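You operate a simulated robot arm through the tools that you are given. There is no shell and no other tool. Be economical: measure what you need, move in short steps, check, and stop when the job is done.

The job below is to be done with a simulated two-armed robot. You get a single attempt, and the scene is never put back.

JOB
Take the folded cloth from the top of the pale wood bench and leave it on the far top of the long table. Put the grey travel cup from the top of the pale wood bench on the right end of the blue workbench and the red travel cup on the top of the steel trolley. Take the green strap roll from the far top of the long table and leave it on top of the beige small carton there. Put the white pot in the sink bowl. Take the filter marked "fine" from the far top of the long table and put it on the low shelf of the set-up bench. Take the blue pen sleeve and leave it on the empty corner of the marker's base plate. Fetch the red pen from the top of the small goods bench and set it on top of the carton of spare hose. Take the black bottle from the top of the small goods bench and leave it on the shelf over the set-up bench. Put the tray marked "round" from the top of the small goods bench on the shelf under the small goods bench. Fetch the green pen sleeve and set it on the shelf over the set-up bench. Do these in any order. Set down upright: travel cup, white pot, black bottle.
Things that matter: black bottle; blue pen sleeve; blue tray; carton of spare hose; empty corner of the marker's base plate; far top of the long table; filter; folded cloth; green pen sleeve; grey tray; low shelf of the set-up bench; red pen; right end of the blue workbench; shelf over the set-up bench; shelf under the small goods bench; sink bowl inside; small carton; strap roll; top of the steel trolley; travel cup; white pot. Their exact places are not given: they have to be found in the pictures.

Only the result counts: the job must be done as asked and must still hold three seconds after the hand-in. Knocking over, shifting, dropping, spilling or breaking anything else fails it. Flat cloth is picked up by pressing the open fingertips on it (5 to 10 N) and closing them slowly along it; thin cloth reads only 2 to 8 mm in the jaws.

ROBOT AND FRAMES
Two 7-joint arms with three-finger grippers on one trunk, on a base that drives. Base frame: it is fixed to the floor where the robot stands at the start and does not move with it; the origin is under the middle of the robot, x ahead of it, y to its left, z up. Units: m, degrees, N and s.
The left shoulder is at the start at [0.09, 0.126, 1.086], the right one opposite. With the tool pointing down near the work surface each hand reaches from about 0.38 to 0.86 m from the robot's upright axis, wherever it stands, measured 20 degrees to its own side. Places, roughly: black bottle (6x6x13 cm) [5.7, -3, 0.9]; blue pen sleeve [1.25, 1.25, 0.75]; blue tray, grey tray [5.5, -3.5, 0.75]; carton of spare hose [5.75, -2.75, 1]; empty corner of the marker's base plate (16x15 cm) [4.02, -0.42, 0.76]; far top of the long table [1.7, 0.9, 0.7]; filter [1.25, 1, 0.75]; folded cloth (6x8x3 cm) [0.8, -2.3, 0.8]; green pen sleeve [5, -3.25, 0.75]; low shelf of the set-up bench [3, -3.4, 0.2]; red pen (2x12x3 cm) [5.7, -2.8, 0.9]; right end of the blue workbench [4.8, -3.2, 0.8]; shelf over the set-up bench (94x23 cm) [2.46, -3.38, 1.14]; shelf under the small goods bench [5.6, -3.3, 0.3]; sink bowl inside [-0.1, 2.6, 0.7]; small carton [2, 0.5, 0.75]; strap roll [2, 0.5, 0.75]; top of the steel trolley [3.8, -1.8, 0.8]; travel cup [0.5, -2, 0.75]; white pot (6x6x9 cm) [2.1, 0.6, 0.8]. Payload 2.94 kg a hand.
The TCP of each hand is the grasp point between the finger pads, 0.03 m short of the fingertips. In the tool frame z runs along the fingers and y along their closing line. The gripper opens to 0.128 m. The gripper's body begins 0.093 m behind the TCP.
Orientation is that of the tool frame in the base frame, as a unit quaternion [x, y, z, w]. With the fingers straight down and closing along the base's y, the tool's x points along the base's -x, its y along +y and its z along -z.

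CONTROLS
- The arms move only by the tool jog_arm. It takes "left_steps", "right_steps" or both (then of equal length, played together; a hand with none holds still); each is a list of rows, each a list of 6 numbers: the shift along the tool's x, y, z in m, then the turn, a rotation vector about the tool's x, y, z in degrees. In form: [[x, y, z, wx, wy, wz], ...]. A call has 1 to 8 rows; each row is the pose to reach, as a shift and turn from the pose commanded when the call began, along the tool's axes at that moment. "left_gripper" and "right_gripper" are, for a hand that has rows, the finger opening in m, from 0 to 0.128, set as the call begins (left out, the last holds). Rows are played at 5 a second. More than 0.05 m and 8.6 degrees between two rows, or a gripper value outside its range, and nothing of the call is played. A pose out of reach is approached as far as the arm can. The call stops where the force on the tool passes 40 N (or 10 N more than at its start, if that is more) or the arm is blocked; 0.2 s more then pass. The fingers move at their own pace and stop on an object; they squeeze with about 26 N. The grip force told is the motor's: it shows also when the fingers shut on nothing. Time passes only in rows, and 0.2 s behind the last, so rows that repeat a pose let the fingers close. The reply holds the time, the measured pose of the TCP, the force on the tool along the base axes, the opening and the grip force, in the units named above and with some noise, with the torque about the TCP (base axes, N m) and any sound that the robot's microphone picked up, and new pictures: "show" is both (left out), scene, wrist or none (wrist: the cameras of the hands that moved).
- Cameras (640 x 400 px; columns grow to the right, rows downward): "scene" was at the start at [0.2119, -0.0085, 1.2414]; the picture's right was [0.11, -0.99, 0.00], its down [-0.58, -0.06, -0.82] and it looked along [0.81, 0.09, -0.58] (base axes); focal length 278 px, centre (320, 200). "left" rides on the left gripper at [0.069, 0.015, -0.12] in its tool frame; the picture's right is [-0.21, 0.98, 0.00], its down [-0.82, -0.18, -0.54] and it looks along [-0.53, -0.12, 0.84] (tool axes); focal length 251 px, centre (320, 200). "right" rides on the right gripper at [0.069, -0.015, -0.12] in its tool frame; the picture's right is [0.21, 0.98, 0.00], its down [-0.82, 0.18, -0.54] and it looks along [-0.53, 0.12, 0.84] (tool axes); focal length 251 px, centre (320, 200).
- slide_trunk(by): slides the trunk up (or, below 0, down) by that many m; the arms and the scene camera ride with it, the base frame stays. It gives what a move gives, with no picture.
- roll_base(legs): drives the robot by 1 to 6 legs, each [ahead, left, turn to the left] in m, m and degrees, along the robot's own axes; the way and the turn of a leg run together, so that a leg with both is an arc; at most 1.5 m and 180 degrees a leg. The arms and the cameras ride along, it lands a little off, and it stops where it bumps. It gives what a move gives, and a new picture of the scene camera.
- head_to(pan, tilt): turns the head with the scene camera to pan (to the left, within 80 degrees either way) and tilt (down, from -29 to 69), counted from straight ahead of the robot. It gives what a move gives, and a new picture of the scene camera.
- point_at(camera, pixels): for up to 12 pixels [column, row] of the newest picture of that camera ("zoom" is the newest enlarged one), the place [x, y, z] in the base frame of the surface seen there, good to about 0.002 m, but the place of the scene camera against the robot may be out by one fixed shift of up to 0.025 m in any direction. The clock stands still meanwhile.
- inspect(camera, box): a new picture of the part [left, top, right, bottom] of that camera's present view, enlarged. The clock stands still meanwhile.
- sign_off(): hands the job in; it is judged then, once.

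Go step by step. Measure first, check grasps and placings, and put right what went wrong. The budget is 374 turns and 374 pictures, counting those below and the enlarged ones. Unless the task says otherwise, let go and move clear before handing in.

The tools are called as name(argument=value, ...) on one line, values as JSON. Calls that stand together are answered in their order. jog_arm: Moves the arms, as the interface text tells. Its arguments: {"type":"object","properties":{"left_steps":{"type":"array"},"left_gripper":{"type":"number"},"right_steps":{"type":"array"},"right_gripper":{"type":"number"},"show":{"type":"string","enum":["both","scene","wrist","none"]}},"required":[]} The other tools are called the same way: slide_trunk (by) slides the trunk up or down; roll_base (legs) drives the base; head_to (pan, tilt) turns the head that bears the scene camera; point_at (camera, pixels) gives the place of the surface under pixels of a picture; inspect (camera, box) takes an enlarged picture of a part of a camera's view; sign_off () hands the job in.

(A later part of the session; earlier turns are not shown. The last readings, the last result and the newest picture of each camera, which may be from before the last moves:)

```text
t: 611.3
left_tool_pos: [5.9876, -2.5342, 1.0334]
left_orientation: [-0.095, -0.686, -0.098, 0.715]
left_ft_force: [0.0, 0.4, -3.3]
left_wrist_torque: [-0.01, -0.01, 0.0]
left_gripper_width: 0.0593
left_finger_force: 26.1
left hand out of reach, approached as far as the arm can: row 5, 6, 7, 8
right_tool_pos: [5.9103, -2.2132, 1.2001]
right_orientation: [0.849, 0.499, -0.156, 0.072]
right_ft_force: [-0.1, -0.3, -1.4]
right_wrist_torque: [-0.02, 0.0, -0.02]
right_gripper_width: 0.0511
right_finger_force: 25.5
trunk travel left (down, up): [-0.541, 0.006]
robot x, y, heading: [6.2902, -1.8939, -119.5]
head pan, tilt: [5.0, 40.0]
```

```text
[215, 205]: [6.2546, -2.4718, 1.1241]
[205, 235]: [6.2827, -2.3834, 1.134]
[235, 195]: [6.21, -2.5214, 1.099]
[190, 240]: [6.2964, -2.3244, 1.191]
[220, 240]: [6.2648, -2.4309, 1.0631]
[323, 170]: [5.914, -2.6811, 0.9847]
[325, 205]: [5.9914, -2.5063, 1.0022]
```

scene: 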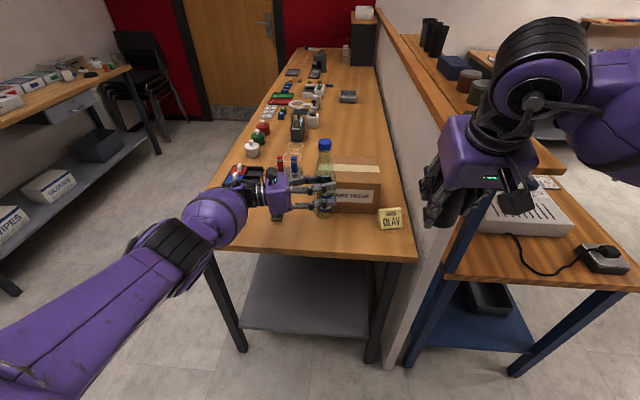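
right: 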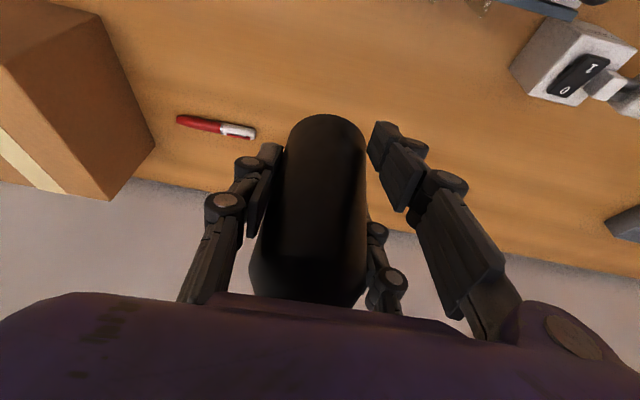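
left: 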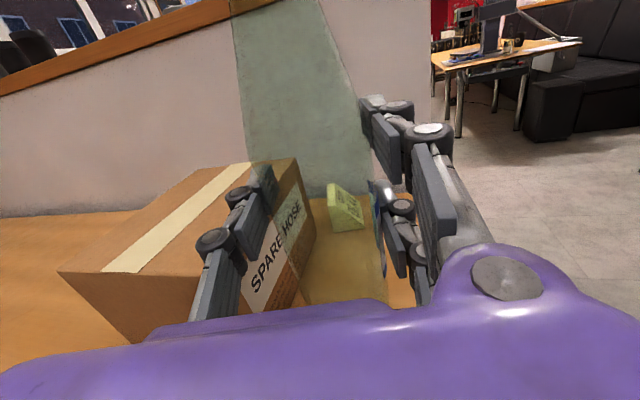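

Forearm underside has ≥15 cm clearance. Lower with the trunk.

slide_trunk(by=-0.06)

slide_trunk(by=-0.012)

inspect(camera="scene", box=[220, 110, 420, 260])

```text
t: 612.3
left_tool_pos: [5.9898, -2.5344, 0.9755]
left_orientation: [-0.095, -0.685, -0.097, 0.715]
left_ft_force: [0.0, 0.1, -3.0]
left_wrist_torque: [-0.03, -0.05, 0.0]
left_gripper_width: 0.0595
left_finger_force: 26.1
right_tool_pos: [5.9089, -2.2136, 1.1417]
right_orientation: [0.849, 0.5, -0.156, 0.071]
right_ft_force: [-0.5, 0.1, -0.7]
right_wrist_torque: [-0.02, 0.02, 0.01]
right_gripper_width: 0.0509
right_finger_force: 25.7
trunk travel left (down, up): [-0.481, 0.066]
robot x, y, heading: [6.2925, -1.8963, -119.8]
head pan, tilt: [5.0, 40.0]
```

```text
t: 612.9
left_tool_pos: [5.9908, -2.5332, 0.9622]
left_orientation: [-0.095, -0.685, -0.098, 0.715]
left_ft_force: [0.5, 0.2, -3.3]
left_wrist_torque: [-0.02, 0.0, 0.0]
left_gripper_width: 0.0591
left_finger_force: 26.2
right_tool_pos: [5.9093, -2.2124, 1.129]
right_orientation: [0.85, 0.499, -0.155, 0.072]
right_ft_force: [-0.3, 0.7, -1.3]
right_wrist_torque: [0.0, -0.02, 0.01]
right_gripper_width: 0.051
right_finger_force: 26.0
trunk travel left (down, up): [-0.469, 0.078]
robot x, y, heading: [6.2943, -1.8935, -119.6]
head pan, tilt: [5.0, 40.0]
```

```text
2.67 times, centred on (320, 185) of scene
```

zoom: 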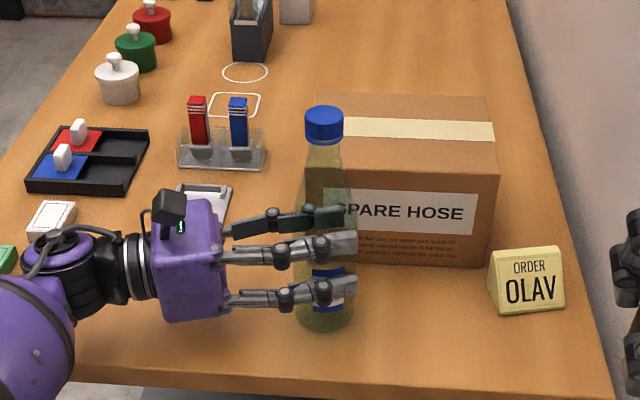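

Shift 3 cm toward its original place, then creep down to contact.

jog_arm(left_steps=[[0, -0.015, 0, 0, 0, 0], [0, -0.03, 0, 0, 0, 0], [-0.003, -0.03, 0, 0, 0, 0], [-0.006, -0.03, 0, 0, 0, 0], [-0.009, -0.03, 0, 0, 0, 0], [-0.012, -0.03, 0, 0, 0, 0]], show="none")

```text
t: 614.3
left_tool_pos: [5.9804, -2.5634, 0.9537]
left_orientation: [-0.097, -0.683, -0.096, 0.718]
left_ft_force: [-0.4, -3.8, 18.5]
left_wrist_torque: [-0.48, 0.24, 0.29]
left_gripper_width: 0.0599
left_finger_force: 26.0
right_tool_pos: [5.911, -2.2112, 1.1295]
right_orientation: [0.849, 0.5, -0.156, 0.072]
right_ft_force: [-0.4, -0.1, -1.8]
right_wrist_torque: [0.03, -0.02, -0.01]
right_gripper_width: 0.0507
right_finger_force: 25.9
trunk travel left (down, up): [-0.469, 0.078]
robot x, y, heading: [6.2885, -1.8958, -119.7]
head pan, tilt: [5.0, 40.0]
```

Contact. Ease, open to 0.078, and withdraw to the left.

jog_arm(left_steps=[[0.003, 0, 0, 0, 0, 0], [0.003, 0, 0, 0, 0, 0]], show="none")

jog_arm(left_steps=[[0, 0, 0, 0, 0, 0], [0, 0, 0, 0, 0, 0], [0, 0, -0.03, 0, 0, 0], [0, 0, -0.07, 0, 0, 0], [0.01, 0, -0.11, 0, 0, 0], [0.03, 0, -0.15, 0, 0, 0], [0.06, 0, -0.18, 0, 0, 0]], left_gripper=0.08, show="scene")

```text
t: 614.9
left_tool_pos: [5.9822, -2.5611, 0.9514]
left_orientation: [-0.096, -0.685, -0.098, 0.715]
left_ft_force: [-5.2, -7.0, 16.0]
left_wrist_torque: [-0.38, 0.54, 0.08]
left_gripper_width: 0.0593
left_finger_force: 25.6
right_tool_pos: [5.9097, -2.2122, 1.1286]
right_orientation: [0.849, 0.499, -0.155, 0.072]
right_ft_force: [0.5, 0.0, -0.5]
right_wrist_torque: [0.03, -0.05, 0.0]
right_gripper_width: 0.051
right_finger_force: 26.1
trunk travel left (down, up): [-0.469, 0.078]
robot x, y, heading: [6.2934, -1.8978, -119.6]
head pan, tilt: [5.0, 40.0]
```

```text
t: 616.5
left_tool_pos: [6.1619, -2.6109, 1.0044]
left_orientation: [-0.095, -0.685, -0.099, 0.716]
left_ft_force: [0.4, 1.0, 0.4]
left_wrist_torque: [0.04, 0.05, 0.0]
left_gripper_width: 0.08
left_finger_force: 0.0
right_tool_pos: [5.9103, -2.2127, 1.1274]
right_orientation: [0.849, 0.499, -0.155, 0.071]
right_ft_force: [-0.2, 0.1, -2.3]
right_wrist_torque: [0.02, 0.01, -0.04]
right_gripper_width: 0.0511
right_finger_force: 26.7
trunk travel left (down, up): [-0.469, 0.078]
robot x, y, heading: [6.2864, -1.8944, -119.6]
head pan, tilt: [5.0, 40.0]
```

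scene: 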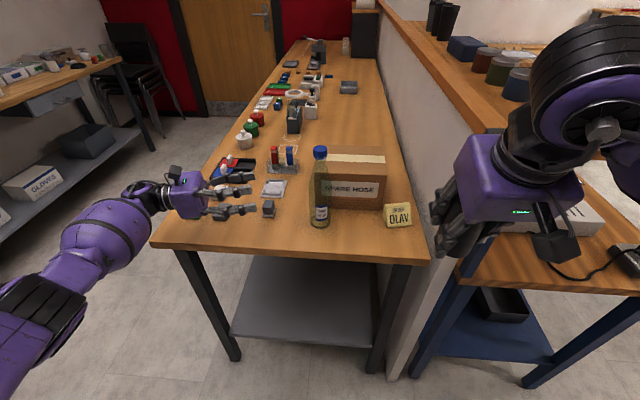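

The tonic bottle stands again near its original spot. Rotate the left hand back to pointing down (raised), then go round to the bench front for the pen.

jog_arm(left_steps=[[0.02, 0, 0, 0, -8.5, 0], [0.04, 0, 0, 0, -17, 0], [0.06, 0, 0, 0, -25.5, 0], [0.08, 0, 0, 0, -34, 0], [0.09, 0, 0, 0, -42.5, 0], [0.09, 0, 0, 0, -51, 0], [0.09, 0, 0, 0, -59.5, 0], [0.09, 0, 0, 0, -68, 0]], show="none")

jog_arm(left_steps=[[0, 0, 0, 0, -8, 0], [0, 0, 0, 0, -16, 0], [0, 0, 0, 0, -22, 0], [0, 0, 0, 0, -22, 0]], left_gripper=0.045, show="none")

roll_base(legs=[[-0.35, 0, 0], [0, 1.3, 0], [0, 0, -90], [0, 1.25, 0]])

head_to(pan=0, tilt=35)

```text
t: 618.3
left_tool_pos: [6.1605, -2.6111, 1.0949]
left_orientation: [0.133, 0.969, 0.028, -0.207]
left_ft_force: [0.3, -0.4, 0.3]
left_wrist_torque: [-0.02, -0.03, 0.02]
left_gripper_width: 0.08
left_finger_force: 0.1
right_tool_pos: [5.9091, -2.2119, 1.1287]
right_orientation: [0.85, 0.499, -0.155, 0.071]
right_ft_force: [0.5, 0.3, -2.2]
right_wrist_torque: [0.01, 0.01, 0.01]
right_gripper_width: 0.051
right_finger_force: 25.0
trunk travel left (down, up): [-0.469, 0.078]
robot x, y, heading: [6.2912, -1.8978, -119.4]
head pan, tilt: [5.0, 40.0]
```

```text
t: 619.3
left_tool_pos: [6.1627, -2.6122, 1.0964]
left_orientation: [0.135, 0.991, 0.002, -0.02]
left_ft_force: [0.4, 0.3, 0.0]
left_wrist_torque: [0.0, 0.0, -0.02]
left_gripper_width: 0.0451
left_finger_force: 0.1
right_tool_pos: [5.9095, -2.2127, 1.1281]
right_orientation: [0.85, 0.499, -0.155, 0.07]
right_ft_force: [-0.2, 0.7, -1.6]
right_wrist_torque: [0.04, 0.01, -0.03]
right_gripper_width: 0.0508
right_finger_force: 26.1
trunk travel left (down, up): [-0.469, 0.078]
robot x, y, heading: [6.2889, -1.8996, -119.6]
head pan, tilt: [5.0, 40.0]
```

```text
t: 647.0
left_tool_pos: [6.3327, -3.223, 1.097]
left_orientation: [0.773, 0.634, 0.015, -0.014]
left_ft_force: [-0.1, 0.0, -0.2]
left_wrist_torque: [0.0, 0.0, 0.0]
left_gripper_width: 0.045
left_finger_force: 0.0
right_tool_pos: [6.7121, -2.9424, 1.1283]
right_orientation: [0.962, -0.21, -0.163, -0.053]
right_ft_force: [-0.7, 0.8, -1.6]
right_wrist_torque: [0.0, -0.02, -0.03]
right_gripper_width: 0.0509
right_finger_force: 25.3
trunk travel left (down, up): [-0.469, 0.078]
robot x, y, heading: [7.057, -3.2973, 154.8]
head pan, tilt: [5.0, 40.0]
```

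scene: 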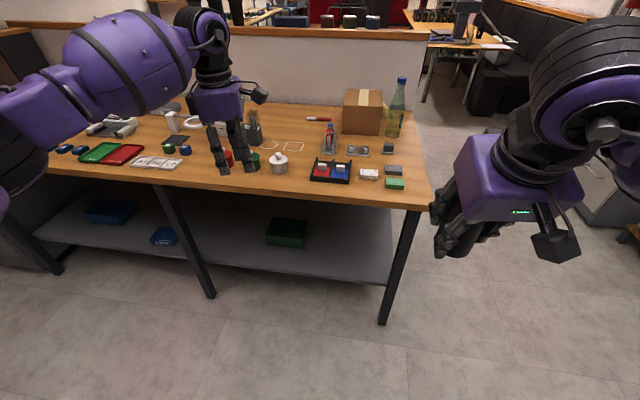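

```text
t: 647.6
left_tool_pos: [6.3319, -3.2228, 1.095]
left_orientation: [0.773, 0.634, 0.015, -0.015]
left_ft_force: [-0.1, -0.5, -0.3]
left_wrist_torque: [0.0, 0.01, 0.0]
left_gripper_width: 0.0452
left_finger_force: 0.0
right_tool_pos: [6.7117, -2.9414, 1.1271]
right_orientation: [0.962, -0.211, -0.162, -0.053]
right_ft_force: [0.5, -0.5, -1.3]
right_wrist_torque: [-0.02, -0.03, 0.0]
right_gripper_width: 0.0511
right_finger_force: 25.8
trunk travel left (down, up): [-0.469, 0.078]
robot x, y, heading: [7.0536, -3.2937, 154.7]
head pan, tilt: [0.0, 35.0]
```

scene: 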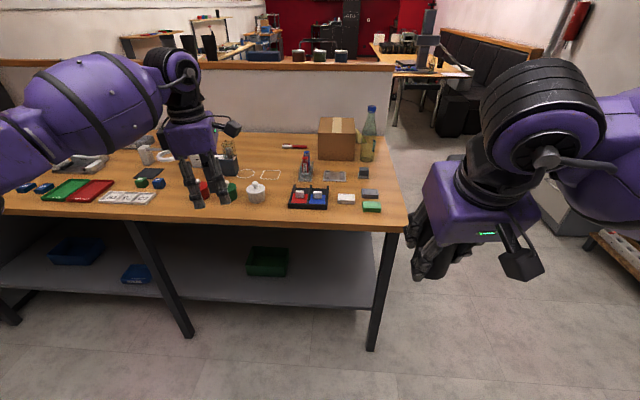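

Everything stands. Straighten the heading, move close (until ≈u 7.2), and yaw the hand +12° to match the pen.

roll_base(legs=[[0, 0.03, -4], [0.4, 0, 0], [0.16, 0, 0]])

jog_arm(left_steps=[[0, 0, 0, 0, 0, 6], [0, 0, 0, 0, 0, 12.3], [0, 0, 0, 0, 0, 12.3]], show="wrist")

```text
t: 651.7
left_tool_pos: [5.847, -2.9121, 1.0962]
left_orientation: [0.8, 0.6, 0.017, -0.013]
left_ft_force: [-0.6, -0.8, 0.3]
left_wrist_torque: [0.01, -0.04, 0.0]
left_gripper_width: 0.0452
left_finger_force: 0.0
right_tool_pos: [6.248, -2.6624, 1.1286]
right_orientation: [0.952, -0.253, -0.159, -0.061]
right_ft_force: [0.0, -0.3, -2.0]
right_wrist_torque: [0.03, -0.03, 0.0]
right_gripper_width: 0.0507
right_finger_force: 25.8
trunk travel left (down, up): [-0.469, 0.078]
robot x, y, heading: [6.5603, -3.0462, 150.0]
head pan, tilt: [0.0, 35.0]
```

scene: 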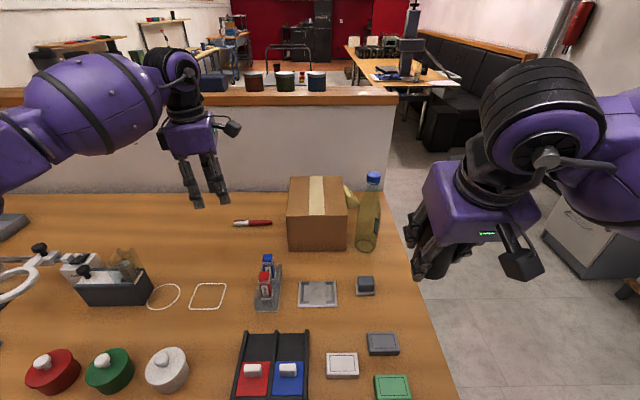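

```text
t: 652.5
left_tool_pos: [5.8444, -2.9123, 1.096]
left_orientation: [0.86, 0.511, 0.014, -0.015]
left_ft_force: [-0.5, -0.3, 0.1]
left_wrist_torque: [0.0, -0.01, 0.02]
left_gripper_width: 0.0449
left_finger_force: 0.1
right_tool_pos: [6.2461, -2.6632, 1.1279]
right_orientation: [0.952, -0.254, -0.159, -0.061]
right_ft_force: [0.6, -0.1, -1.7]
right_wrist_torque: [0.01, -0.02, 0.0]
right_gripper_width: 0.0508
right_finger_force: 25.8
trunk travel left (down, up): [-0.469, 0.078]
robot x, y, heading: [6.5583, -3.0466, 150.1]
head pan, tilt: [0.0, 35.0]
```

left: 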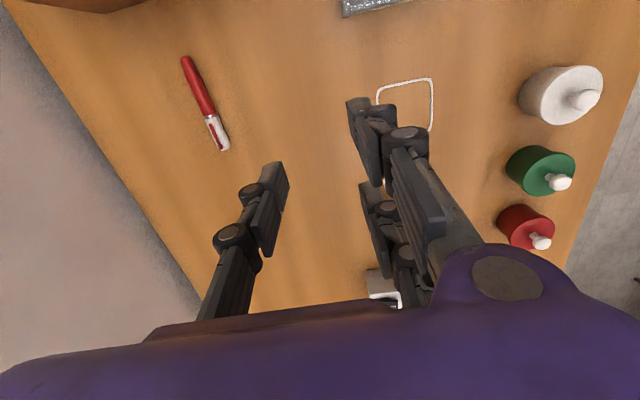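

Measure the pen precisely from this view.

point_at(camera="left", pixels=[[184, 62], [222, 145], [204, 104], [212, 122], [120, 5], [30, 10]])

```text
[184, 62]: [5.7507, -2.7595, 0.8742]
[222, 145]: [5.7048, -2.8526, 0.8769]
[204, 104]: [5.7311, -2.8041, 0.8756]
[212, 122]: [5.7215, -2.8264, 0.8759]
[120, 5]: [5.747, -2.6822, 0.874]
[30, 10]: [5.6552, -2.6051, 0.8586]
```

Move over the pen, descend to z≈0.892, and close.

jog_arm(left_steps=[[0.01, -0.04, 0.02, 0, 0, 0], [0.02, -0.08, 0.04, 0, 0, 0], [0.03, -0.12, 0.06, 0, 0, 0], [0.0376, -0.1531, 0.08, 0, 0, 0], [0.0376, -0.1531, 0.125, 0, 0, 0], [0.0376, -0.1531, 0.17, 0, 0, 0], [0.0376, -0.1531, 0.203, 0, 0, 0], [0.0376, -0.1531, 0.203, 0, 0, 0]], show="wrist")

```text
t: 654.3
left_tool_pos: [5.7817, -2.8302, 0.945]
left_orientation: [0.859, 0.511, 0.015, -0.015]
left_ft_force: [0.1, -0.2, -0.2]
left_wrist_torque: [0.01, 0.02, 0.04]
left_gripper_width: 0.0449
left_finger_force: 0.1
left hand out of reach, approached as far as the arm can: row 3, 4, 5, 6, 7, 8
right_tool_pos: [6.2455, -2.6634, 1.129]
right_orientation: [0.952, -0.252, -0.16, -0.06]
right_ft_force: [-0.4, 0.6, -0.7]
right_wrist_torque: [0.02, 0.0, -0.03]
right_gripper_width: 0.0513
right_finger_force: 26.6
trunk travel left (down, up): [-0.469, 0.078]
robot x, y, heading: [6.5619, -3.0476, 149.8]
head pan, tilt: [0.0, 35.0]
```

left: 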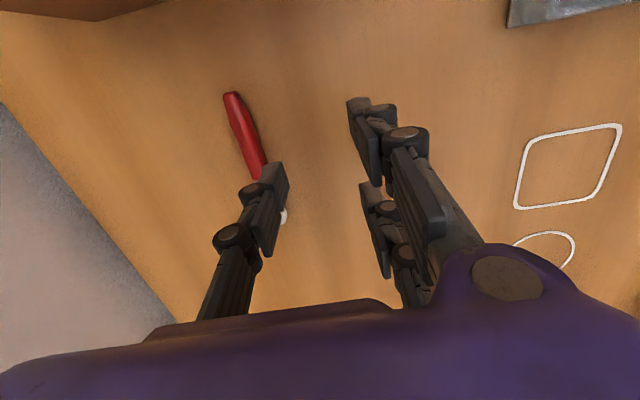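

Short by ~6 cm. Raise the hand, lower the trunk 0.15 (better reach) and roll 0.05 closer.

jog_arm(left_steps=[[0, 0.02, -0.045, 0, 0, 0], [0, 0.03, -0.09, 0, 0, 0], [0, 0.03, -0.135, 0, 0, 0], [0, 0.03, -0.17, 0, 0, 0]], show="none")

slide_trunk(by=-0.15)

roll_base(legs=[[0.05, 0, 0]])

```text
t: 655.3
left_tool_pos: [5.8017, -2.847, 1.1142]
left_orientation: [0.859, 0.512, 0.014, -0.015]
left_ft_force: [0.3, -0.4, -0.7]
left_wrist_torque: [0.04, -0.01, -0.01]
left_gripper_width: 0.045
left_finger_force: 0.0
right_tool_pos: [6.2482, -2.6629, 1.1295]
right_orientation: [0.952, -0.252, -0.16, -0.06]
right_ft_force: [0.4, 0.2, -1.0]
right_wrist_torque: [0.02, 0.0, -0.02]
right_gripper_width: 0.0508
right_finger_force: 25.9
trunk travel left (down, up): [-0.469, 0.078]
robot x, y, heading: [6.5601, -3.0478, 149.8]
head pan, tilt: [0.0, 35.0]
```

```text
t: 657.0
left_tool_pos: [5.8027, -2.8496, 0.9629]
left_orientation: [0.859, 0.511, 0.015, -0.015]
left_ft_force: [-0.1, 0.4, 0.1]
left_wrist_torque: [0.0, 0.0, -0.03]
left_gripper_width: 0.0451
left_finger_force: 0.1
right_tool_pos: [6.247, -2.663, 0.9784]
right_orientation: [0.953, -0.252, -0.16, -0.06]
right_ft_force: [0.2, -0.5, -1.1]
right_wrist_torque: [0.01, 0.01, 0.0]
right_gripper_width: 0.0508
right_finger_force: 26.1
trunk travel left (down, up): [-0.319, 0.228]
robot x, y, heading: [6.5599, -3.0474, 149.9]
head pan, tilt: [0.0, 35.0]
```

```text
t: 658.0
left_tool_pos: [5.7586, -2.8237, 0.9628]
left_orientation: [0.859, 0.511, 0.015, -0.015]
left_ft_force: [-0.6, 1.0, -0.5]
left_wrist_torque: [0.01, -0.03, -0.05]
left_gripper_width: 0.0453
left_finger_force: 0.0
right_tool_pos: [6.2029, -2.6377, 0.9771]
right_orientation: [0.953, -0.251, -0.16, -0.06]
right_ft_force: [0.2, -0.5, -1.6]
right_wrist_torque: [-0.03, -0.02, -0.01]
right_gripper_width: 0.0509
right_finger_force: 26.0
trunk travel left (down, up): [-0.319, 0.228]
robot x, y, heading: [6.5192, -3.0245, 150.0]
head pan, tilt: [0.0, 35.0]
```

scene: 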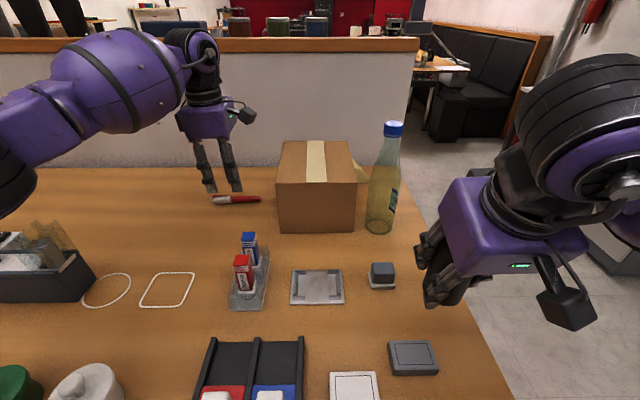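

Now within 3.5 cm. Move over and descend.

jog_arm(left_steps=[[0, -0.018, 0, 0, 0, 0], [0.001, -0.0354, 0.01, 0, 0, 0], [0.001, -0.0354, 0.04, 0, 0, 0], [0.001, -0.0354, 0.07, 0, 0, 0], [0.001, -0.0354, 0.07, 0, 0, 0]], show="wrist")

```text
t: 659.2
left_tool_pos: [5.7305, -2.8036, 0.8911]
left_orientation: [0.859, 0.511, 0.014, -0.014]
left_ft_force: [0.1, -0.4, 1.1]
left_wrist_torque: [-0.11, 0.02, -0.01]
left_gripper_width: 0.0452
left_finger_force: 0.0
right_tool_pos: [6.2034, -2.6391, 0.9776]
right_orientation: [0.953, -0.251, -0.16, -0.06]
right_ft_force: [-0.2, 0.7, -1.6]
right_wrist_torque: [0.02, 0.0, 0.0]
right_gripper_width: 0.051
right_finger_force: 26.9
trunk travel left (down, up): [-0.319, 0.228]
robot x, y, heading: [6.5148, -3.0208, 150.0]
head pan, tilt: [0.0, 35.0]
```

left: 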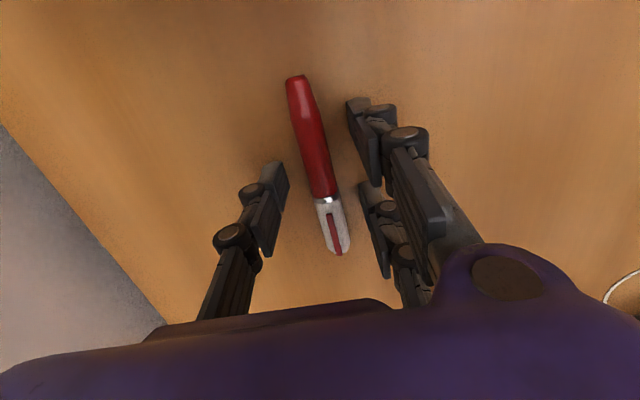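

Pen is centred between the fingers. Close and lift.

jog_arm(left_steps=[[0, 0, 0, 0, 0, 0], [0, 0, 0, 0, 0, 0], [0, 0, 0, 0, 0, 0], [0, 0, -0.03, 0, 0, 0], [0, 0, -0.07, 0, 0, 0], [0, 0, -0.115, 0, 0, 0], [0, 0, -0.16, 0, 0, 0]], left_gripper=0, show="wrist")

```text
t: 660.8
left_tool_pos: [5.7289, -2.8079, 1.0514]
left_orientation: [0.859, 0.512, 0.014, -0.014]
left_ft_force: [0.5, 0.2, 0.1]
left_wrist_torque: [0.01, 0.01, -0.03]
left_gripper_width: 0.0165
left_finger_force: 25.8
right_tool_pos: [6.2037, -2.6384, 0.9783]
right_orientation: [0.953, -0.251, -0.161, -0.059]
right_ft_force: [0.0, -0.1, -1.0]
right_wrist_torque: [-0.03, -0.03, -0.01]
right_gripper_width: 0.051
right_finger_force: 25.7
trunk travel left (down, up): [-0.319, 0.228]
robot x, y, heading: [6.5158, -3.0214, 149.9]
head pan, tilt: [0.0, 35.0]
```

left: 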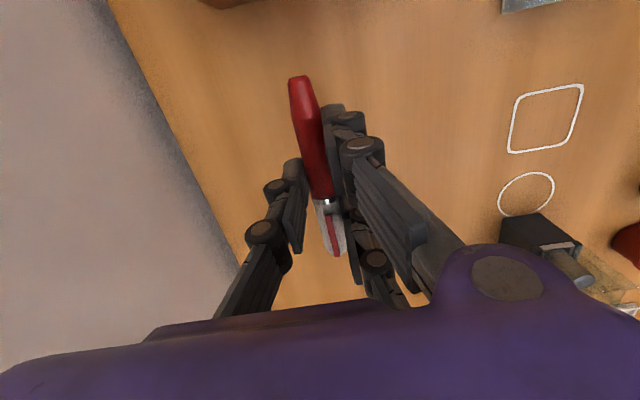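

Pen held. Carry it over the carton (centre ≈5.83,−2.664; top 0.985) and lower.

jog_arm(left_steps=[[0.044, 0.005, -0.005, 0, 0, 0], [0.088, 0.01, -0.005, 0, 0, 0], [0.132, 0.015, -0.005, 0, 0, 0], [0.175, 0.02, -0.005, 0, 0, 0], [0.175, 0.02, 0.015, 0, 0, 0], [0.175, 0.02, 0.026, 0, 0, 0], [0.175, 0.02, 0.031, 0, 0, 0], [0.175, 0.02, 0.036, 0, 0, 0]])

```text
t: 662.6
left_tool_pos: [5.8295, -2.6631, 1.0232]
left_orientation: [0.858, 0.512, 0.014, -0.015]
left_ft_force: [0.1, 0.3, -0.3]
left_wrist_torque: [0.01, 0.01, 0.02]
left_gripper_width: 0.0166
left_finger_force: 25.9
right_tool_pos: [6.2033, -2.6378, 0.9776]
right_orientation: [0.953, -0.252, -0.16, -0.06]
right_ft_force: [0.4, 0.2, -0.3]
right_wrist_torque: [-0.01, 0.01, 0.0]
right_gripper_width: 0.0511
right_finger_force: 25.8
trunk travel left (down, up): [-0.319, 0.228]
robot x, y, heading: [6.518, -3.0211, 150.2]
head pan, tilt: [0.0, 35.0]
```

scene: 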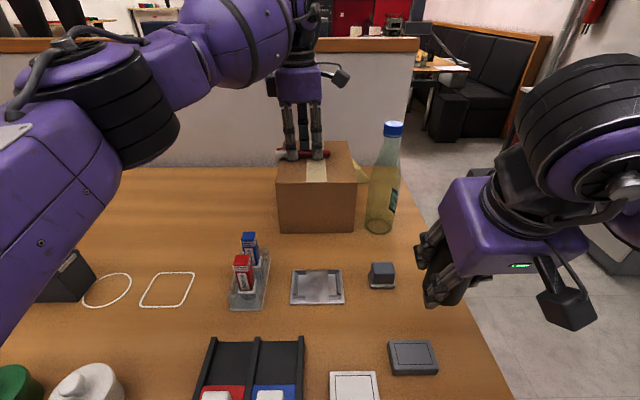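
left: 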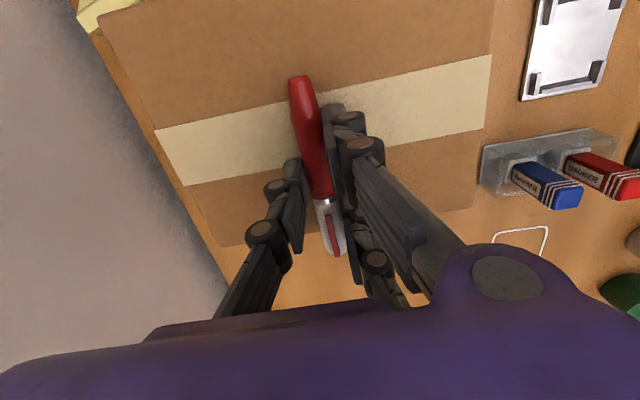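

The pen sits a bit toward the carton's near-left edge; shift 3 cm along its axis to centre it, then lower to contact.

jog_arm(left_steps=[[0.015, 0, 0, 0, 0, 0], [0.03, 0, 0, 0, 0, 0], [0.03, 0, 0.004, 0, 0, 0], [0.03, 0, 0.008, 0, 0, 0], [0.03, 0, 0.011, 0, 0, 0]], show="none")

```text
t: 663.8
left_tool_pos: [5.8448, -2.6369, 1.0208]
left_orientation: [0.858, 0.512, 0.014, -0.019]
left_ft_force: [-6.6, 2.1, 33.7]
left_wrist_torque: [-0.16, 0.2, -0.02]
left_gripper_width: 0.0163
left_finger_force: 25.7
right_tool_pos: [6.2051, -2.6395, 0.9794]
right_orientation: [0.952, -0.251, -0.161, -0.061]
right_ft_force: [-0.8, 0.9, -1.1]
right_wrist_torque: [-0.02, 0.03, 0.0]
right_gripper_width: 0.0509
right_finger_force: 26.1
trunk travel left (down, up): [-0.319, 0.228]
robot x, y, heading: [6.516, -3.0248, 149.9]
head pan, tilt: [0.0, 35.0]
```

jog_arm(left_steps=[[0, 0, -0.007, 0, 0, 0], [0, 0, -0.008, 0, 0, 0]], show="none")

jog_arm(left_steps=[[0, 0, 0, 0, 0, 0], [0, 0, 0, 0, 0, 0], [0, 0, -0.03, 0, 0, 0], [0, 0, -0.075, 0, 0, 0], [0, 0, -0.12, 0, 0, 0], [0, 0, -0.165, 0, 0, 0]], left_gripper=0.035, show="wrist")

```text
t: 664.4
left_tool_pos: [5.8449, -2.6374, 1.0222]
left_orientation: [0.859, 0.511, 0.015, -0.013]
left_ft_force: [1.6, 1.4, 4.9]
left_wrist_torque: [0.17, -0.11, -0.01]
left_gripper_width: 0.0163
left_finger_force: 26.6
right_tool_pos: [6.2031, -2.6389, 0.978]
right_orientation: [0.953, -0.251, -0.16, -0.06]
right_ft_force: [0.3, 0.0, -1.9]
right_wrist_torque: [-0.01, -0.01, 0.0]
right_gripper_width: 0.0509
right_finger_force: 25.5
trunk travel left (down, up): [-0.319, 0.228]
robot x, y, heading: [6.5174, -3.0202, 150.0]
head pan, tilt: [0.0, 35.0]
```

```text
t: 665.8
left_tool_pos: [5.8581, -2.66, 1.1553]
left_orientation: [0.859, 0.512, 0.014, -0.015]
left_ft_force: [-0.1, 0.5, -0.2]
left_wrist_torque: [-0.06, -0.02, 0.03]
left_gripper_width: 0.0348
left_finger_force: 0.2
left hand out of reach, approached as far as the arm can: row 5, 6
right_tool_pos: [6.2037, -2.6389, 0.9773]
right_orientation: [0.952, -0.253, -0.16, -0.06]
right_ft_force: [0.1, 0.0, -1.0]
right_wrist_torque: [0.01, -0.02, 0.01]
right_gripper_width: 0.0511
right_finger_force: 25.3
trunk travel left (down, up): [-0.319, 0.228]
robot x, y, heading: [6.5161, -3.0232, 149.6]
head pan, tilt: [0.0, 35.0]
```

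left: 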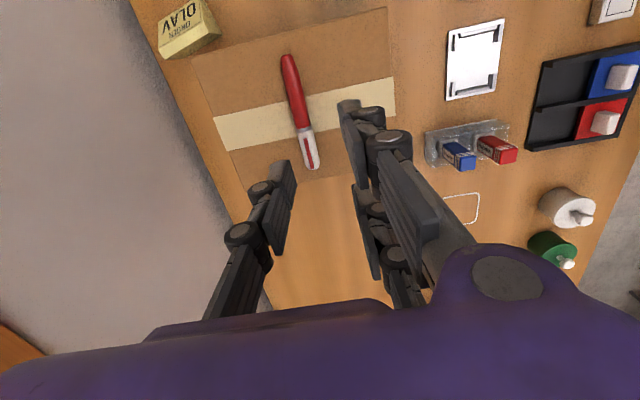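

The pen lies on the carton. Now back off, raise the trunk, and return around the partition to the blue workbench for the green sleeve.

roll_base(legs=[[-0.5, 0, 0.8], [0, -0.95, 0], [1.4, 0, 0], [1.4, 0, 0]])

slide_trunk(by=0.1)

roll_base(legs=[[0, 0, 179], [0, -1.0, 0]])

```text
t: 690.2
left_tool_pos: [4.3493, -0.5929, 1.1542]
left_orientation: [0.868, 0.497, 0.015, -0.015]
left_ft_force: [-0.6, -0.9, 0.2]
left_wrist_torque: [0.03, -0.01, 0.0]
left_gripper_width: 0.035
left_finger_force: 0.0
right_tool_pos: [4.6971, -0.5818, 0.9777]
right_orientation: [0.948, -0.269, -0.159, -0.063]
right_ft_force: [-0.2, 0.4, -1.1]
right_wrist_torque: [-0.02, -0.01, 0.0]
right_gripper_width: 0.0505
right_finger_force: 26.1
trunk travel left (down, up): [-0.319, 0.228]
robot x, y, heading: [4.9976, -0.9777, 148.0]
head pan, tilt: [0.0, 35.0]
```

scene: 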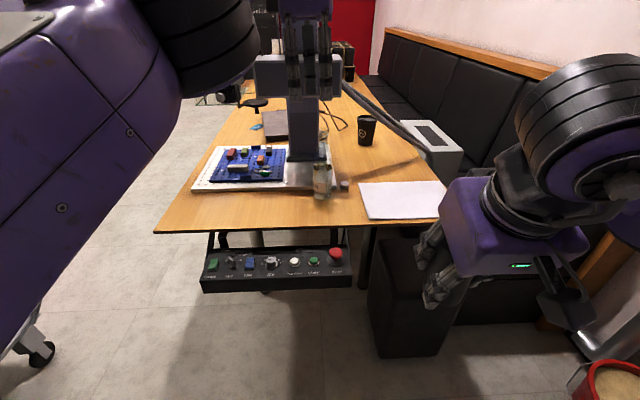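

```text
t: 691.5
left_tool_pos: [4.37, -0.6063, 1.3219]
left_orientation: [0.867, 0.495, -0.01, -0.06]
left_ft_force: [0.0, -0.4, 0.6]
left_wrist_torque: [-0.04, 0.01, 0.03]
left_gripper_width: 0.0346
left_finger_force: 0.0
right_tool_pos: [4.6977, -0.5827, 1.0774]
right_orientation: [0.948, -0.268, -0.157, -0.063]
right_ft_force: [0.3, 0.3, -1.7]
right_wrist_torque: [0.0, -0.03, -0.01]
right_gripper_width: 0.051
right_finger_force: 26.6
trunk travel left (down, up): [-0.419, 0.128]
robot x, y, heading: [4.9999, -0.974, 148.0]
head pan, tilt: [0.0, 35.0]
```

```text
t: 708.0
left_tool_pos: [5.1075, -2.1959, 1.3223]
left_orientation: [-0.496, 0.866, -0.061, 0.011]
left_ft_force: [-0.4, -0.1, -0.2]
left_wrist_torque: [0.02, 0.0, 0.0]
left_gripper_width: 0.0349
left_finger_force: 0.0
right_tool_pos: [4.7816, -2.2189, 1.0789]
right_orientation: [0.269, 0.948, -0.063, 0.157]
right_ft_force: [-0.4, -0.1, -0.9]
right_wrist_torque: [0.02, 0.0, 0.02]
right_gripper_width: 0.0509
right_finger_force: 25.6
trunk travel left (down, up): [-0.419, 0.128]
robot x, y, heading: [4.4852, -1.8249, -32.2]
head pan, tilt: [0.0, 35.0]
```

scene: 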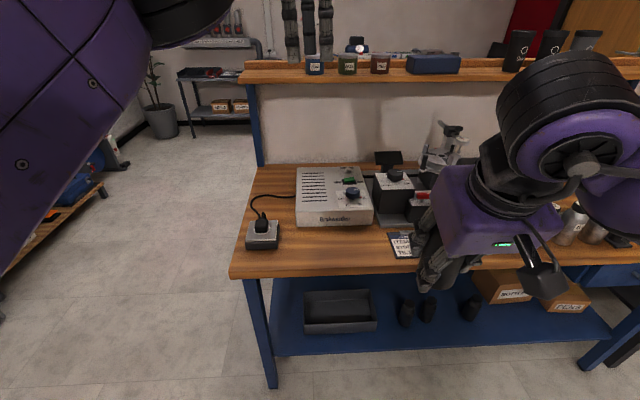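

Turn the left hand back to natural (+91°) and lower/retract it, then slide right along the bench to the sleeves.

jog_arm(left_steps=[[0, 0.02, 0.02, 0, 0, 8.5], [0, 0.04, 0.04, 0, 0, 17], [0, 0.06, 0.06, 0, 0, 25.5], [0, 0.08, 0.08, 0, 0, 34], [0, 0.1, 0.1, 0, 0, 42.5], [0, 0.12, 0.12, 0, 0, 51], [0, 0.14, 0.14, 0, 0, 59.5], [0, 0.16, 0.15, 0, 0, 68]], left_gripper=0.07, show="none")

jog_arm(left_steps=[[0, 0, 0, 0, 0, 8], [0, 0, 0, 0, 0, 16], [0, 0, 0, 0, 0, 23.5], [0, 0, 0, 0, -7, 23.5], [0, 0, 0, 0, -14, 23.5], [0, 0, 0, 0, -20, 23.5]], show="none")

roll_base(legs=[[0.08, 0, 3], [0, -1.0, 0]])

```text
t: 709.8
left_tool_pos: [4.9829, -2.1302, 1.1551]
left_orientation: [0.076, 0.995, -0.045, 0.043]
left_ft_force: [0.0, 0.2, 0.7]
left_wrist_torque: [-0.02, -0.02, 0.0]
left_gripper_width: 0.07
left_finger_force: 0.2
right_tool_pos: [4.7804, -2.22, 1.0774]
right_orientation: [0.268, 0.948, -0.062, 0.158]
right_ft_force: [0.6, 0.0, -2.1]
right_wrist_torque: [-0.02, 0.01, -0.02]
right_gripper_width: 0.0509
right_finger_force: 25.9
trunk travel left (down, up): [-0.419, 0.128]
robot x, y, heading: [4.4826, -1.8249, -32.0]
head pan, tilt: [0.0, 35.0]
```

```text
t: 711.2
left_tool_pos: [4.98, -2.1306, 1.1555]
left_orientation: [0.266, 0.937, -0.048, 0.223]
left_ft_force: [-0.3, -0.7, 0.2]
left_wrist_torque: [-0.02, -0.03, -0.02]
left_gripper_width: 0.0701
left_finger_force: 0.0
right_tool_pos: [4.7805, -2.2197, 1.0787]
right_orientation: [0.268, 0.948, -0.063, 0.159]
right_ft_force: [-0.3, 0.1, -1.1]
right_wrist_torque: [-0.01, -0.01, 0.0]
right_gripper_width: 0.0511
right_finger_force: 26.1
trunk travel left (down, up): [-0.419, 0.128]
robot x, y, heading: [4.4803, -1.8245, -32.1]
head pan, tilt: [0.0, 35.0]
```

```text
t: 720.9
left_tool_pos: [4.5917, -3.0133, 1.154]
left_orientation: [0.234, 0.946, -0.04, 0.223]
left_ft_force: [0.3, -0.7, -0.6]
left_wrist_torque: [0.05, 0.0, 0.04]
left_gripper_width: 0.07
left_finger_force: 0.1
right_tool_pos: [4.3968, -3.1169, 1.0792]
right_orientation: [0.237, 0.957, -0.058, 0.159]
right_ft_force: [0.5, -0.2, -1.9]
right_wrist_torque: [0.03, -0.01, 0.04]
right_gripper_width: 0.0507
right_finger_force: 26.0
trunk travel left (down, up): [-0.419, 0.128]
robot x, y, heading: [4.0748, -2.7428, -28.3]
head pan, tilt: [0.0, 35.0]
```

scene: 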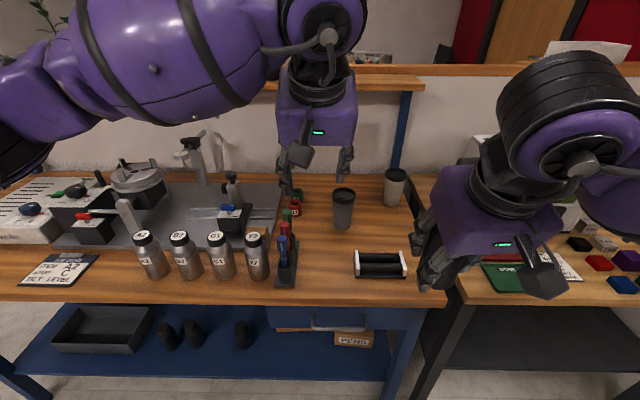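

Roll 0.15 closer and bring the tilted left hand above the green sleeve (297,195).

roll_base(legs=[[0.15, 0, 0]])

jog_arm(left_steps=[[-0.018, 0.007, 0.04, 0, 0, 0], [-0.036, 0.014, 0.08, 0, 0, 0], [-0.054, 0.021, 0.12, 0, 0, 0], [-0.072, 0.028, 0.16, 0, 0, 0], [-0.09, 0.035, 0.2, 0, 0, 0], [-0.108, 0.042, 0.24, 0, 0, 0], [-0.12, 0.046, 0.27, 0, 0, 0]], show="wrist")

```text
t: 722.3
left_tool_pos: [4.7228, -3.0882, 1.1547]
left_orientation: [0.237, 0.945, -0.041, 0.223]
left_ft_force: [0.0, 0.8, -0.4]
left_wrist_torque: [0.03, 0.03, 0.01]
left_gripper_width: 0.0702
left_finger_force: 0.1
right_tool_pos: [4.5294, -3.1904, 1.079]
right_orientation: [0.237, 0.956, -0.058, 0.161]
right_ft_force: [0.4, -0.2, -1.4]
right_wrist_torque: [-0.01, 0.01, 0.01]
right_gripper_width: 0.0509
right_finger_force: 25.7
trunk travel left (down, up): [-0.419, 0.128]
robot x, y, heading: [4.2066, -2.8175, -28.6]
head pan, tilt: [0.0, 35.0]
```

scene: 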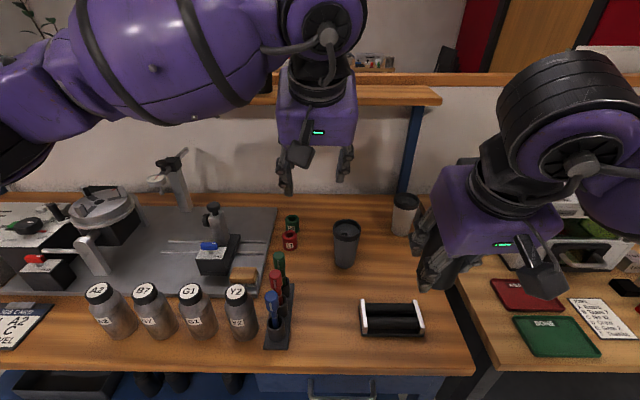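

```text
t: 723.9
left_tool_pos: [4.9466, -3.1495, 0.9665]
left_orientation: [0.236, 0.945, -0.041, 0.224]
left_ft_force: [0.0, -0.1, -0.2]
left_wrist_torque: [-0.01, 0.05, -0.03]
left_gripper_width: 0.0697
left_finger_force: 0.1
right_tool_pos: [4.5288, -3.191, 1.0784]
right_orientation: [0.238, 0.956, -0.057, 0.16]
right_ft_force: [-0.5, -0.1, -1.4]
right_wrist_torque: [0.01, 0.03, 0.03]
right_gripper_width: 0.0511
right_finger_force: 26.1
trunk travel left (down, up): [-0.419, 0.128]
robot x, y, heading: [4.2077, -2.8146, -28.5]
head pan, tilt: [0.0, 35.0]
```

left: 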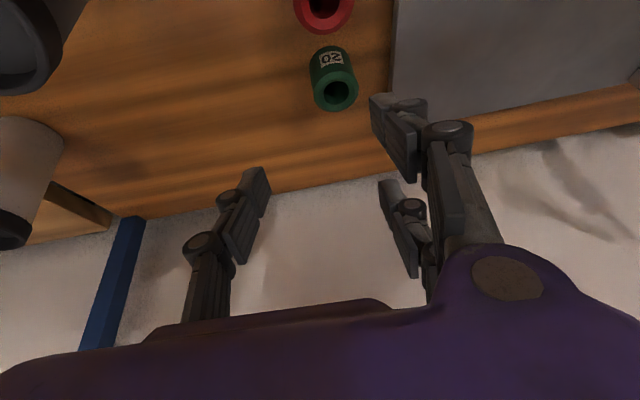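

Measure the green sleeve top at (335,88).

point_at(camera="left", pixels=[[315, 92], [357, 90], [335, 108], [333, 72], [330, 55], [323, 22], [430, 60], [390, 60]])

```text
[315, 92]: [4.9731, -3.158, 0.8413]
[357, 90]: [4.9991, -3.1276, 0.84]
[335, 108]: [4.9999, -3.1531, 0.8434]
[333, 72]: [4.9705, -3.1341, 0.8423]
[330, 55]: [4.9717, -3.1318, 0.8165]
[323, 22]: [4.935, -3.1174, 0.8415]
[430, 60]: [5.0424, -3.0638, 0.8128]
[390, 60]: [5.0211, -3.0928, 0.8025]
```

Green centre (4.986,−3.143), top 0.842. Move over and descend vertically, opening 0.06.

jog_arm(left_steps=[[-0.014, 0.012, 0.007, 0, 0, 0], [-0.0282, 0.0245, 0.014, 0, 0, 0], [-0.008, 0.0245, 0.055, 0, 0, 0], [0.012, 0.0245, 0.095, 0, 0, 0], [0.0314, 0.0245, 0.1345, 0, 0, 0], [0.0314, 0.0245, 0.1345, 0, 0, 0]], left_gripper=0.062, show="wrist")

jog_arm(left_steps=[[0, 0, 0, 0, 0, 0], [0, 0, 0, 0, 0, 0], [0, 0, 0, 0, 0, 0]], left_gripper=0.02, show="wrist")

```text
t: 725.3
left_tool_pos: [4.991, -3.1346, 0.8395]
left_orientation: [0.236, 0.944, -0.042, 0.228]
left_ft_force: [5.0, 1.6, 23.1]
left_wrist_torque: [1.11, -0.15, -0.09]
left_gripper_width: 0.0688
left_finger_force: 4.2
right_tool_pos: [4.5281, -3.1893, 1.0799]
right_orientation: [0.239, 0.956, -0.058, 0.162]
right_ft_force: [-0.1, -0.3, -0.7]
right_wrist_torque: [0.0, 0.05, -0.01]
right_gripper_width: 0.0507
right_finger_force: 26.6
trunk travel left (down, up): [-0.419, 0.128]
robot x, y, heading: [4.2058, -2.8208, -28.4]
head pan, tilt: [0.0, 35.0]
```

left: 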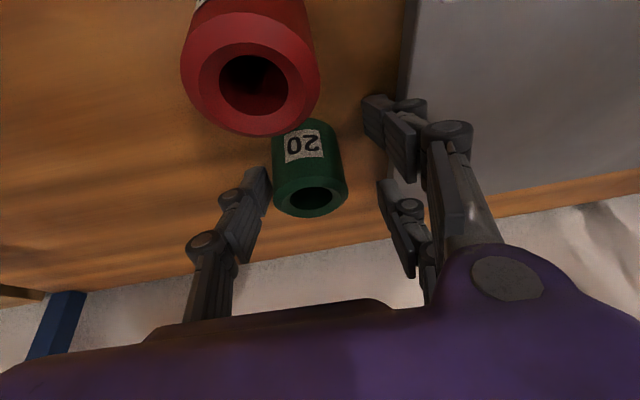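

```text
t: 725.8
left_tool_pos: [4.9977, -3.1261, 0.8425]
left_orientation: [0.232, 0.945, -0.034, 0.23]
left_ft_force: [-5.4, 9.6, 22.5]
left_wrist_torque: [1.07, 0.39, 0.08]
left_gripper_width: 0.0374
left_finger_force: 13.1
right_tool_pos: [4.529, -3.1875, 1.0779]
right_orientation: [0.237, 0.956, -0.059, 0.161]
right_ft_force: [0.6, -0.7, -2.1]
right_wrist_torque: [0.02, 0.0, 0.04]
right_gripper_width: 0.0509
right_finger_force: 25.2
trunk travel left (down, up): [-0.419, 0.128]
robot x, y, heading: [4.2057, -2.8196, -28.2]
head pan, tilt: [0.0, 35.0]
stopped in row 2 (left hand): the force on the tool passed its limit at 47 N (the readings are from after the stop); the commanded pose is now the measured one
```

left: 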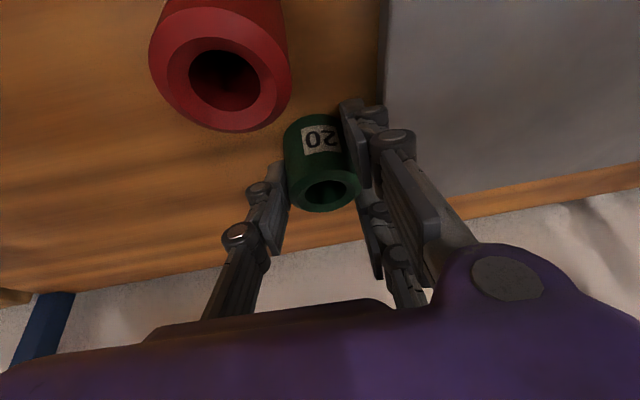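

Fingertips press on the surface; relieve 6 mm up while closing, then lift gently.

jog_arm(left_steps=[[-0.003, 0, -0.006, 0, 0, 0], [-0.003, 0, -0.006, 0, 0, 0], [-0.003, 0, -0.006, 0, 0, 0], [-0.005, 0, -0.012, 0, 0, 0], [-0.011, 0, -0.025, 0, 0, 0], [-0.022, 0, -0.05, 0, 0, 0]], left_gripper=0.015, show="wrist")

```text
t: 727.2
left_tool_pos: [4.9932, -3.1258, 0.8923]
left_orientation: [0.233, 0.945, -0.036, 0.227]
left_ft_force: [-0.6, -0.2, -0.9]
left_wrist_torque: [0.02, -0.04, -0.01]
left_gripper_width: 0.0369
left_finger_force: 25.6
right_tool_pos: [4.5301, -3.19, 1.0782]
right_orientation: [0.237, 0.956, -0.058, 0.162]
right_ft_force: [-0.2, 0.9, -1.3]
right_wrist_torque: [0.0, -0.03, -0.03]
right_gripper_width: 0.0508
right_finger_force: 25.9
trunk travel left (down, up): [-0.419, 0.128]
robot x, y, heading: [4.2065, -2.8185, -28.2]
head pan, tilt: [0.0, 35.0]
```

left: 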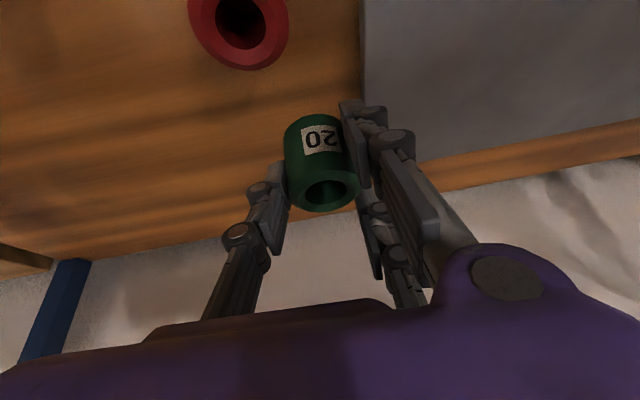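

Green sleeve held (37 mm). Raise/retract the left hand, raise the trunk, and drive to the set-up bench.

jog_arm(left_steps=[[-0.013, 0, -0.03, 0, 0, 0], [-0.03, 0, -0.067, 0, 0, 0], [-0.05, 0, -0.11, 0, 0, 0], [-0.02, 0, -0.145, 0, 0, 0], [0.02, 0, -0.165, 0, 0, 0], [0.06, 0, -0.185, 0, 0, 0], [0.1, 0, -0.205, 0, 0, 0], [0.14, 0, -0.225, 0, 0, 0]], show="none")

slide_trunk(by=0.12)

roll_base(legs=[[-0.22, 0, 0], [0, 0, -90], [0.25, 0, 0], [0, -1.2, 0]])

head_to(pan=-5, tilt=20)

```text
t: 729.0
left_tool_pos: [4.789, -3.0291, 1.0302]
left_orientation: [0.234, 0.945, -0.035, 0.228]
left_ft_force: [-0.2, 0.4, -0.9]
left_wrist_torque: [-0.03, -0.03, 0.01]
left_gripper_width: 0.037
left_finger_force: 25.9
right_tool_pos: [4.5295, -3.1888, 1.0784]
right_orientation: [0.237, 0.956, -0.058, 0.161]
right_ft_force: [-0.5, 0.0, -2.0]
right_wrist_torque: [0.01, 0.02, 0.03]
right_gripper_width: 0.051
right_finger_force: 26.2
trunk travel left (down, up): [-0.419, 0.128]
robot x, y, heading: [4.2034, -2.8172, -28.6]
head pan, tilt: [0.0, 35.0]
```

```text
t: 730.5
left_tool_pos: [4.79, -3.031, 1.1481]
left_orientation: [0.235, 0.945, -0.035, 0.225]
left_ft_force: [0.1, 0.2, -0.5]
left_wrist_torque: [0.0, 0.0, 0.0]
left_gripper_width: 0.0368
left_finger_force: 25.8
right_tool_pos: [4.5307, -3.1896, 1.1964]
right_orientation: [0.238, 0.956, -0.057, 0.159]
right_ft_force: [-0.3, 0.4, -1.4]
right_wrist_torque: [0.0, -0.01, 0.02]
right_gripper_width: 0.0508
right_finger_force: 26.0
trunk travel left (down, up): [-0.539, 0.008]
robot x, y, heading: [4.2067, -2.8156, -28.1]
head pan, tilt: [0.0, 35.0]
```

```text
t: 747.8
left_tool_pos: [2.621, -2.9189, 1.1497]
left_orientation: [0.84, 0.492, -0.188, 0.133]
left_ft_force: [-1.2, 0.4, -0.3]
left_wrist_torque: [0.05, 0.01, 0.0]
left_gripper_width: 0.037
left_finger_force: 26.0
right_tool_pos: [2.4688, -2.6561, 1.1981]
right_orientation: [0.85, 0.498, -0.154, 0.071]
right_ft_force: [-0.6, -0.5, -1.2]
right_wrist_torque: [0.01, -0.01, 0.01]
right_gripper_width: 0.0511
right_finger_force: 26.0
trunk travel left (down, up): [-0.539, 0.008]
robot x, y, heading: [2.8511, -2.3376, -119.8]
head pan, tilt: [0.0, 35.0]
```

scene: 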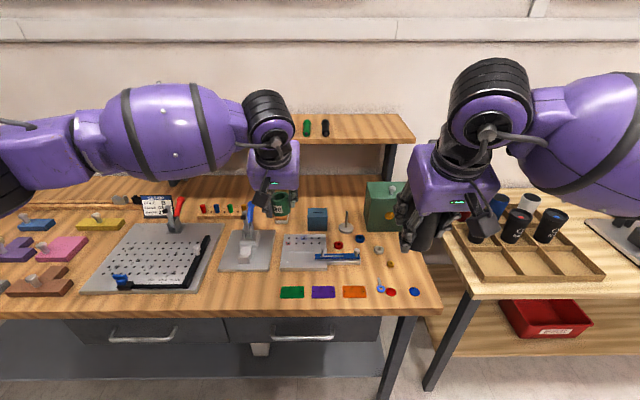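

```text
t: 748.6
left_tool_pos: [2.6212, -2.9191, 1.1493]
left_orientation: [0.84, 0.492, -0.188, 0.134]
left_ft_force: [0.5, -0.4, 0.2]
left_wrist_torque: [-0.03, -0.02, -0.03]
left_gripper_width: 0.0369
left_finger_force: 26.2
right_tool_pos: [2.4694, -2.656, 1.1981]
right_orientation: [0.85, 0.498, -0.155, 0.072]
right_ft_force: [0.4, -0.6, -1.5]
right_wrist_torque: [0.03, 0.0, -0.02]
right_gripper_width: 0.0509
right_finger_force: 26.3
trunk travel left (down, up): [-0.539, 0.008]
robot x, y, heading: [2.8491, -2.342, -119.9]
head pan, tilt: [-5.0, 20.0]
```

scene: 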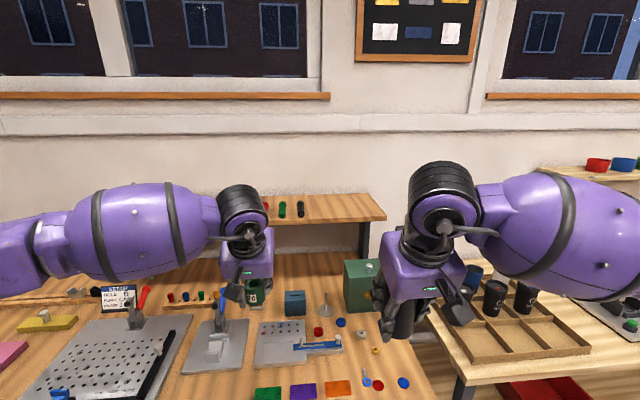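

The free right part of the shelf is at (310-380,205-218). Measure it.

point_at(camera="scene", pixels=[[320, 218], [380, 214], [370, 200], [330, 198], [345, 208], [300, 208], [345, 219], [365, 285], [355, 262]])

```text
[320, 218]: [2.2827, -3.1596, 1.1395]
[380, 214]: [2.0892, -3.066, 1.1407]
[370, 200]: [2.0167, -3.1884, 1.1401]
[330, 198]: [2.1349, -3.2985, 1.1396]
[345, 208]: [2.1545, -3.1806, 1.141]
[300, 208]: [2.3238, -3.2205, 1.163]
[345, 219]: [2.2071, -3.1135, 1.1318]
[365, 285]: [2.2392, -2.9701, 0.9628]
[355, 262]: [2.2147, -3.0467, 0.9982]
```

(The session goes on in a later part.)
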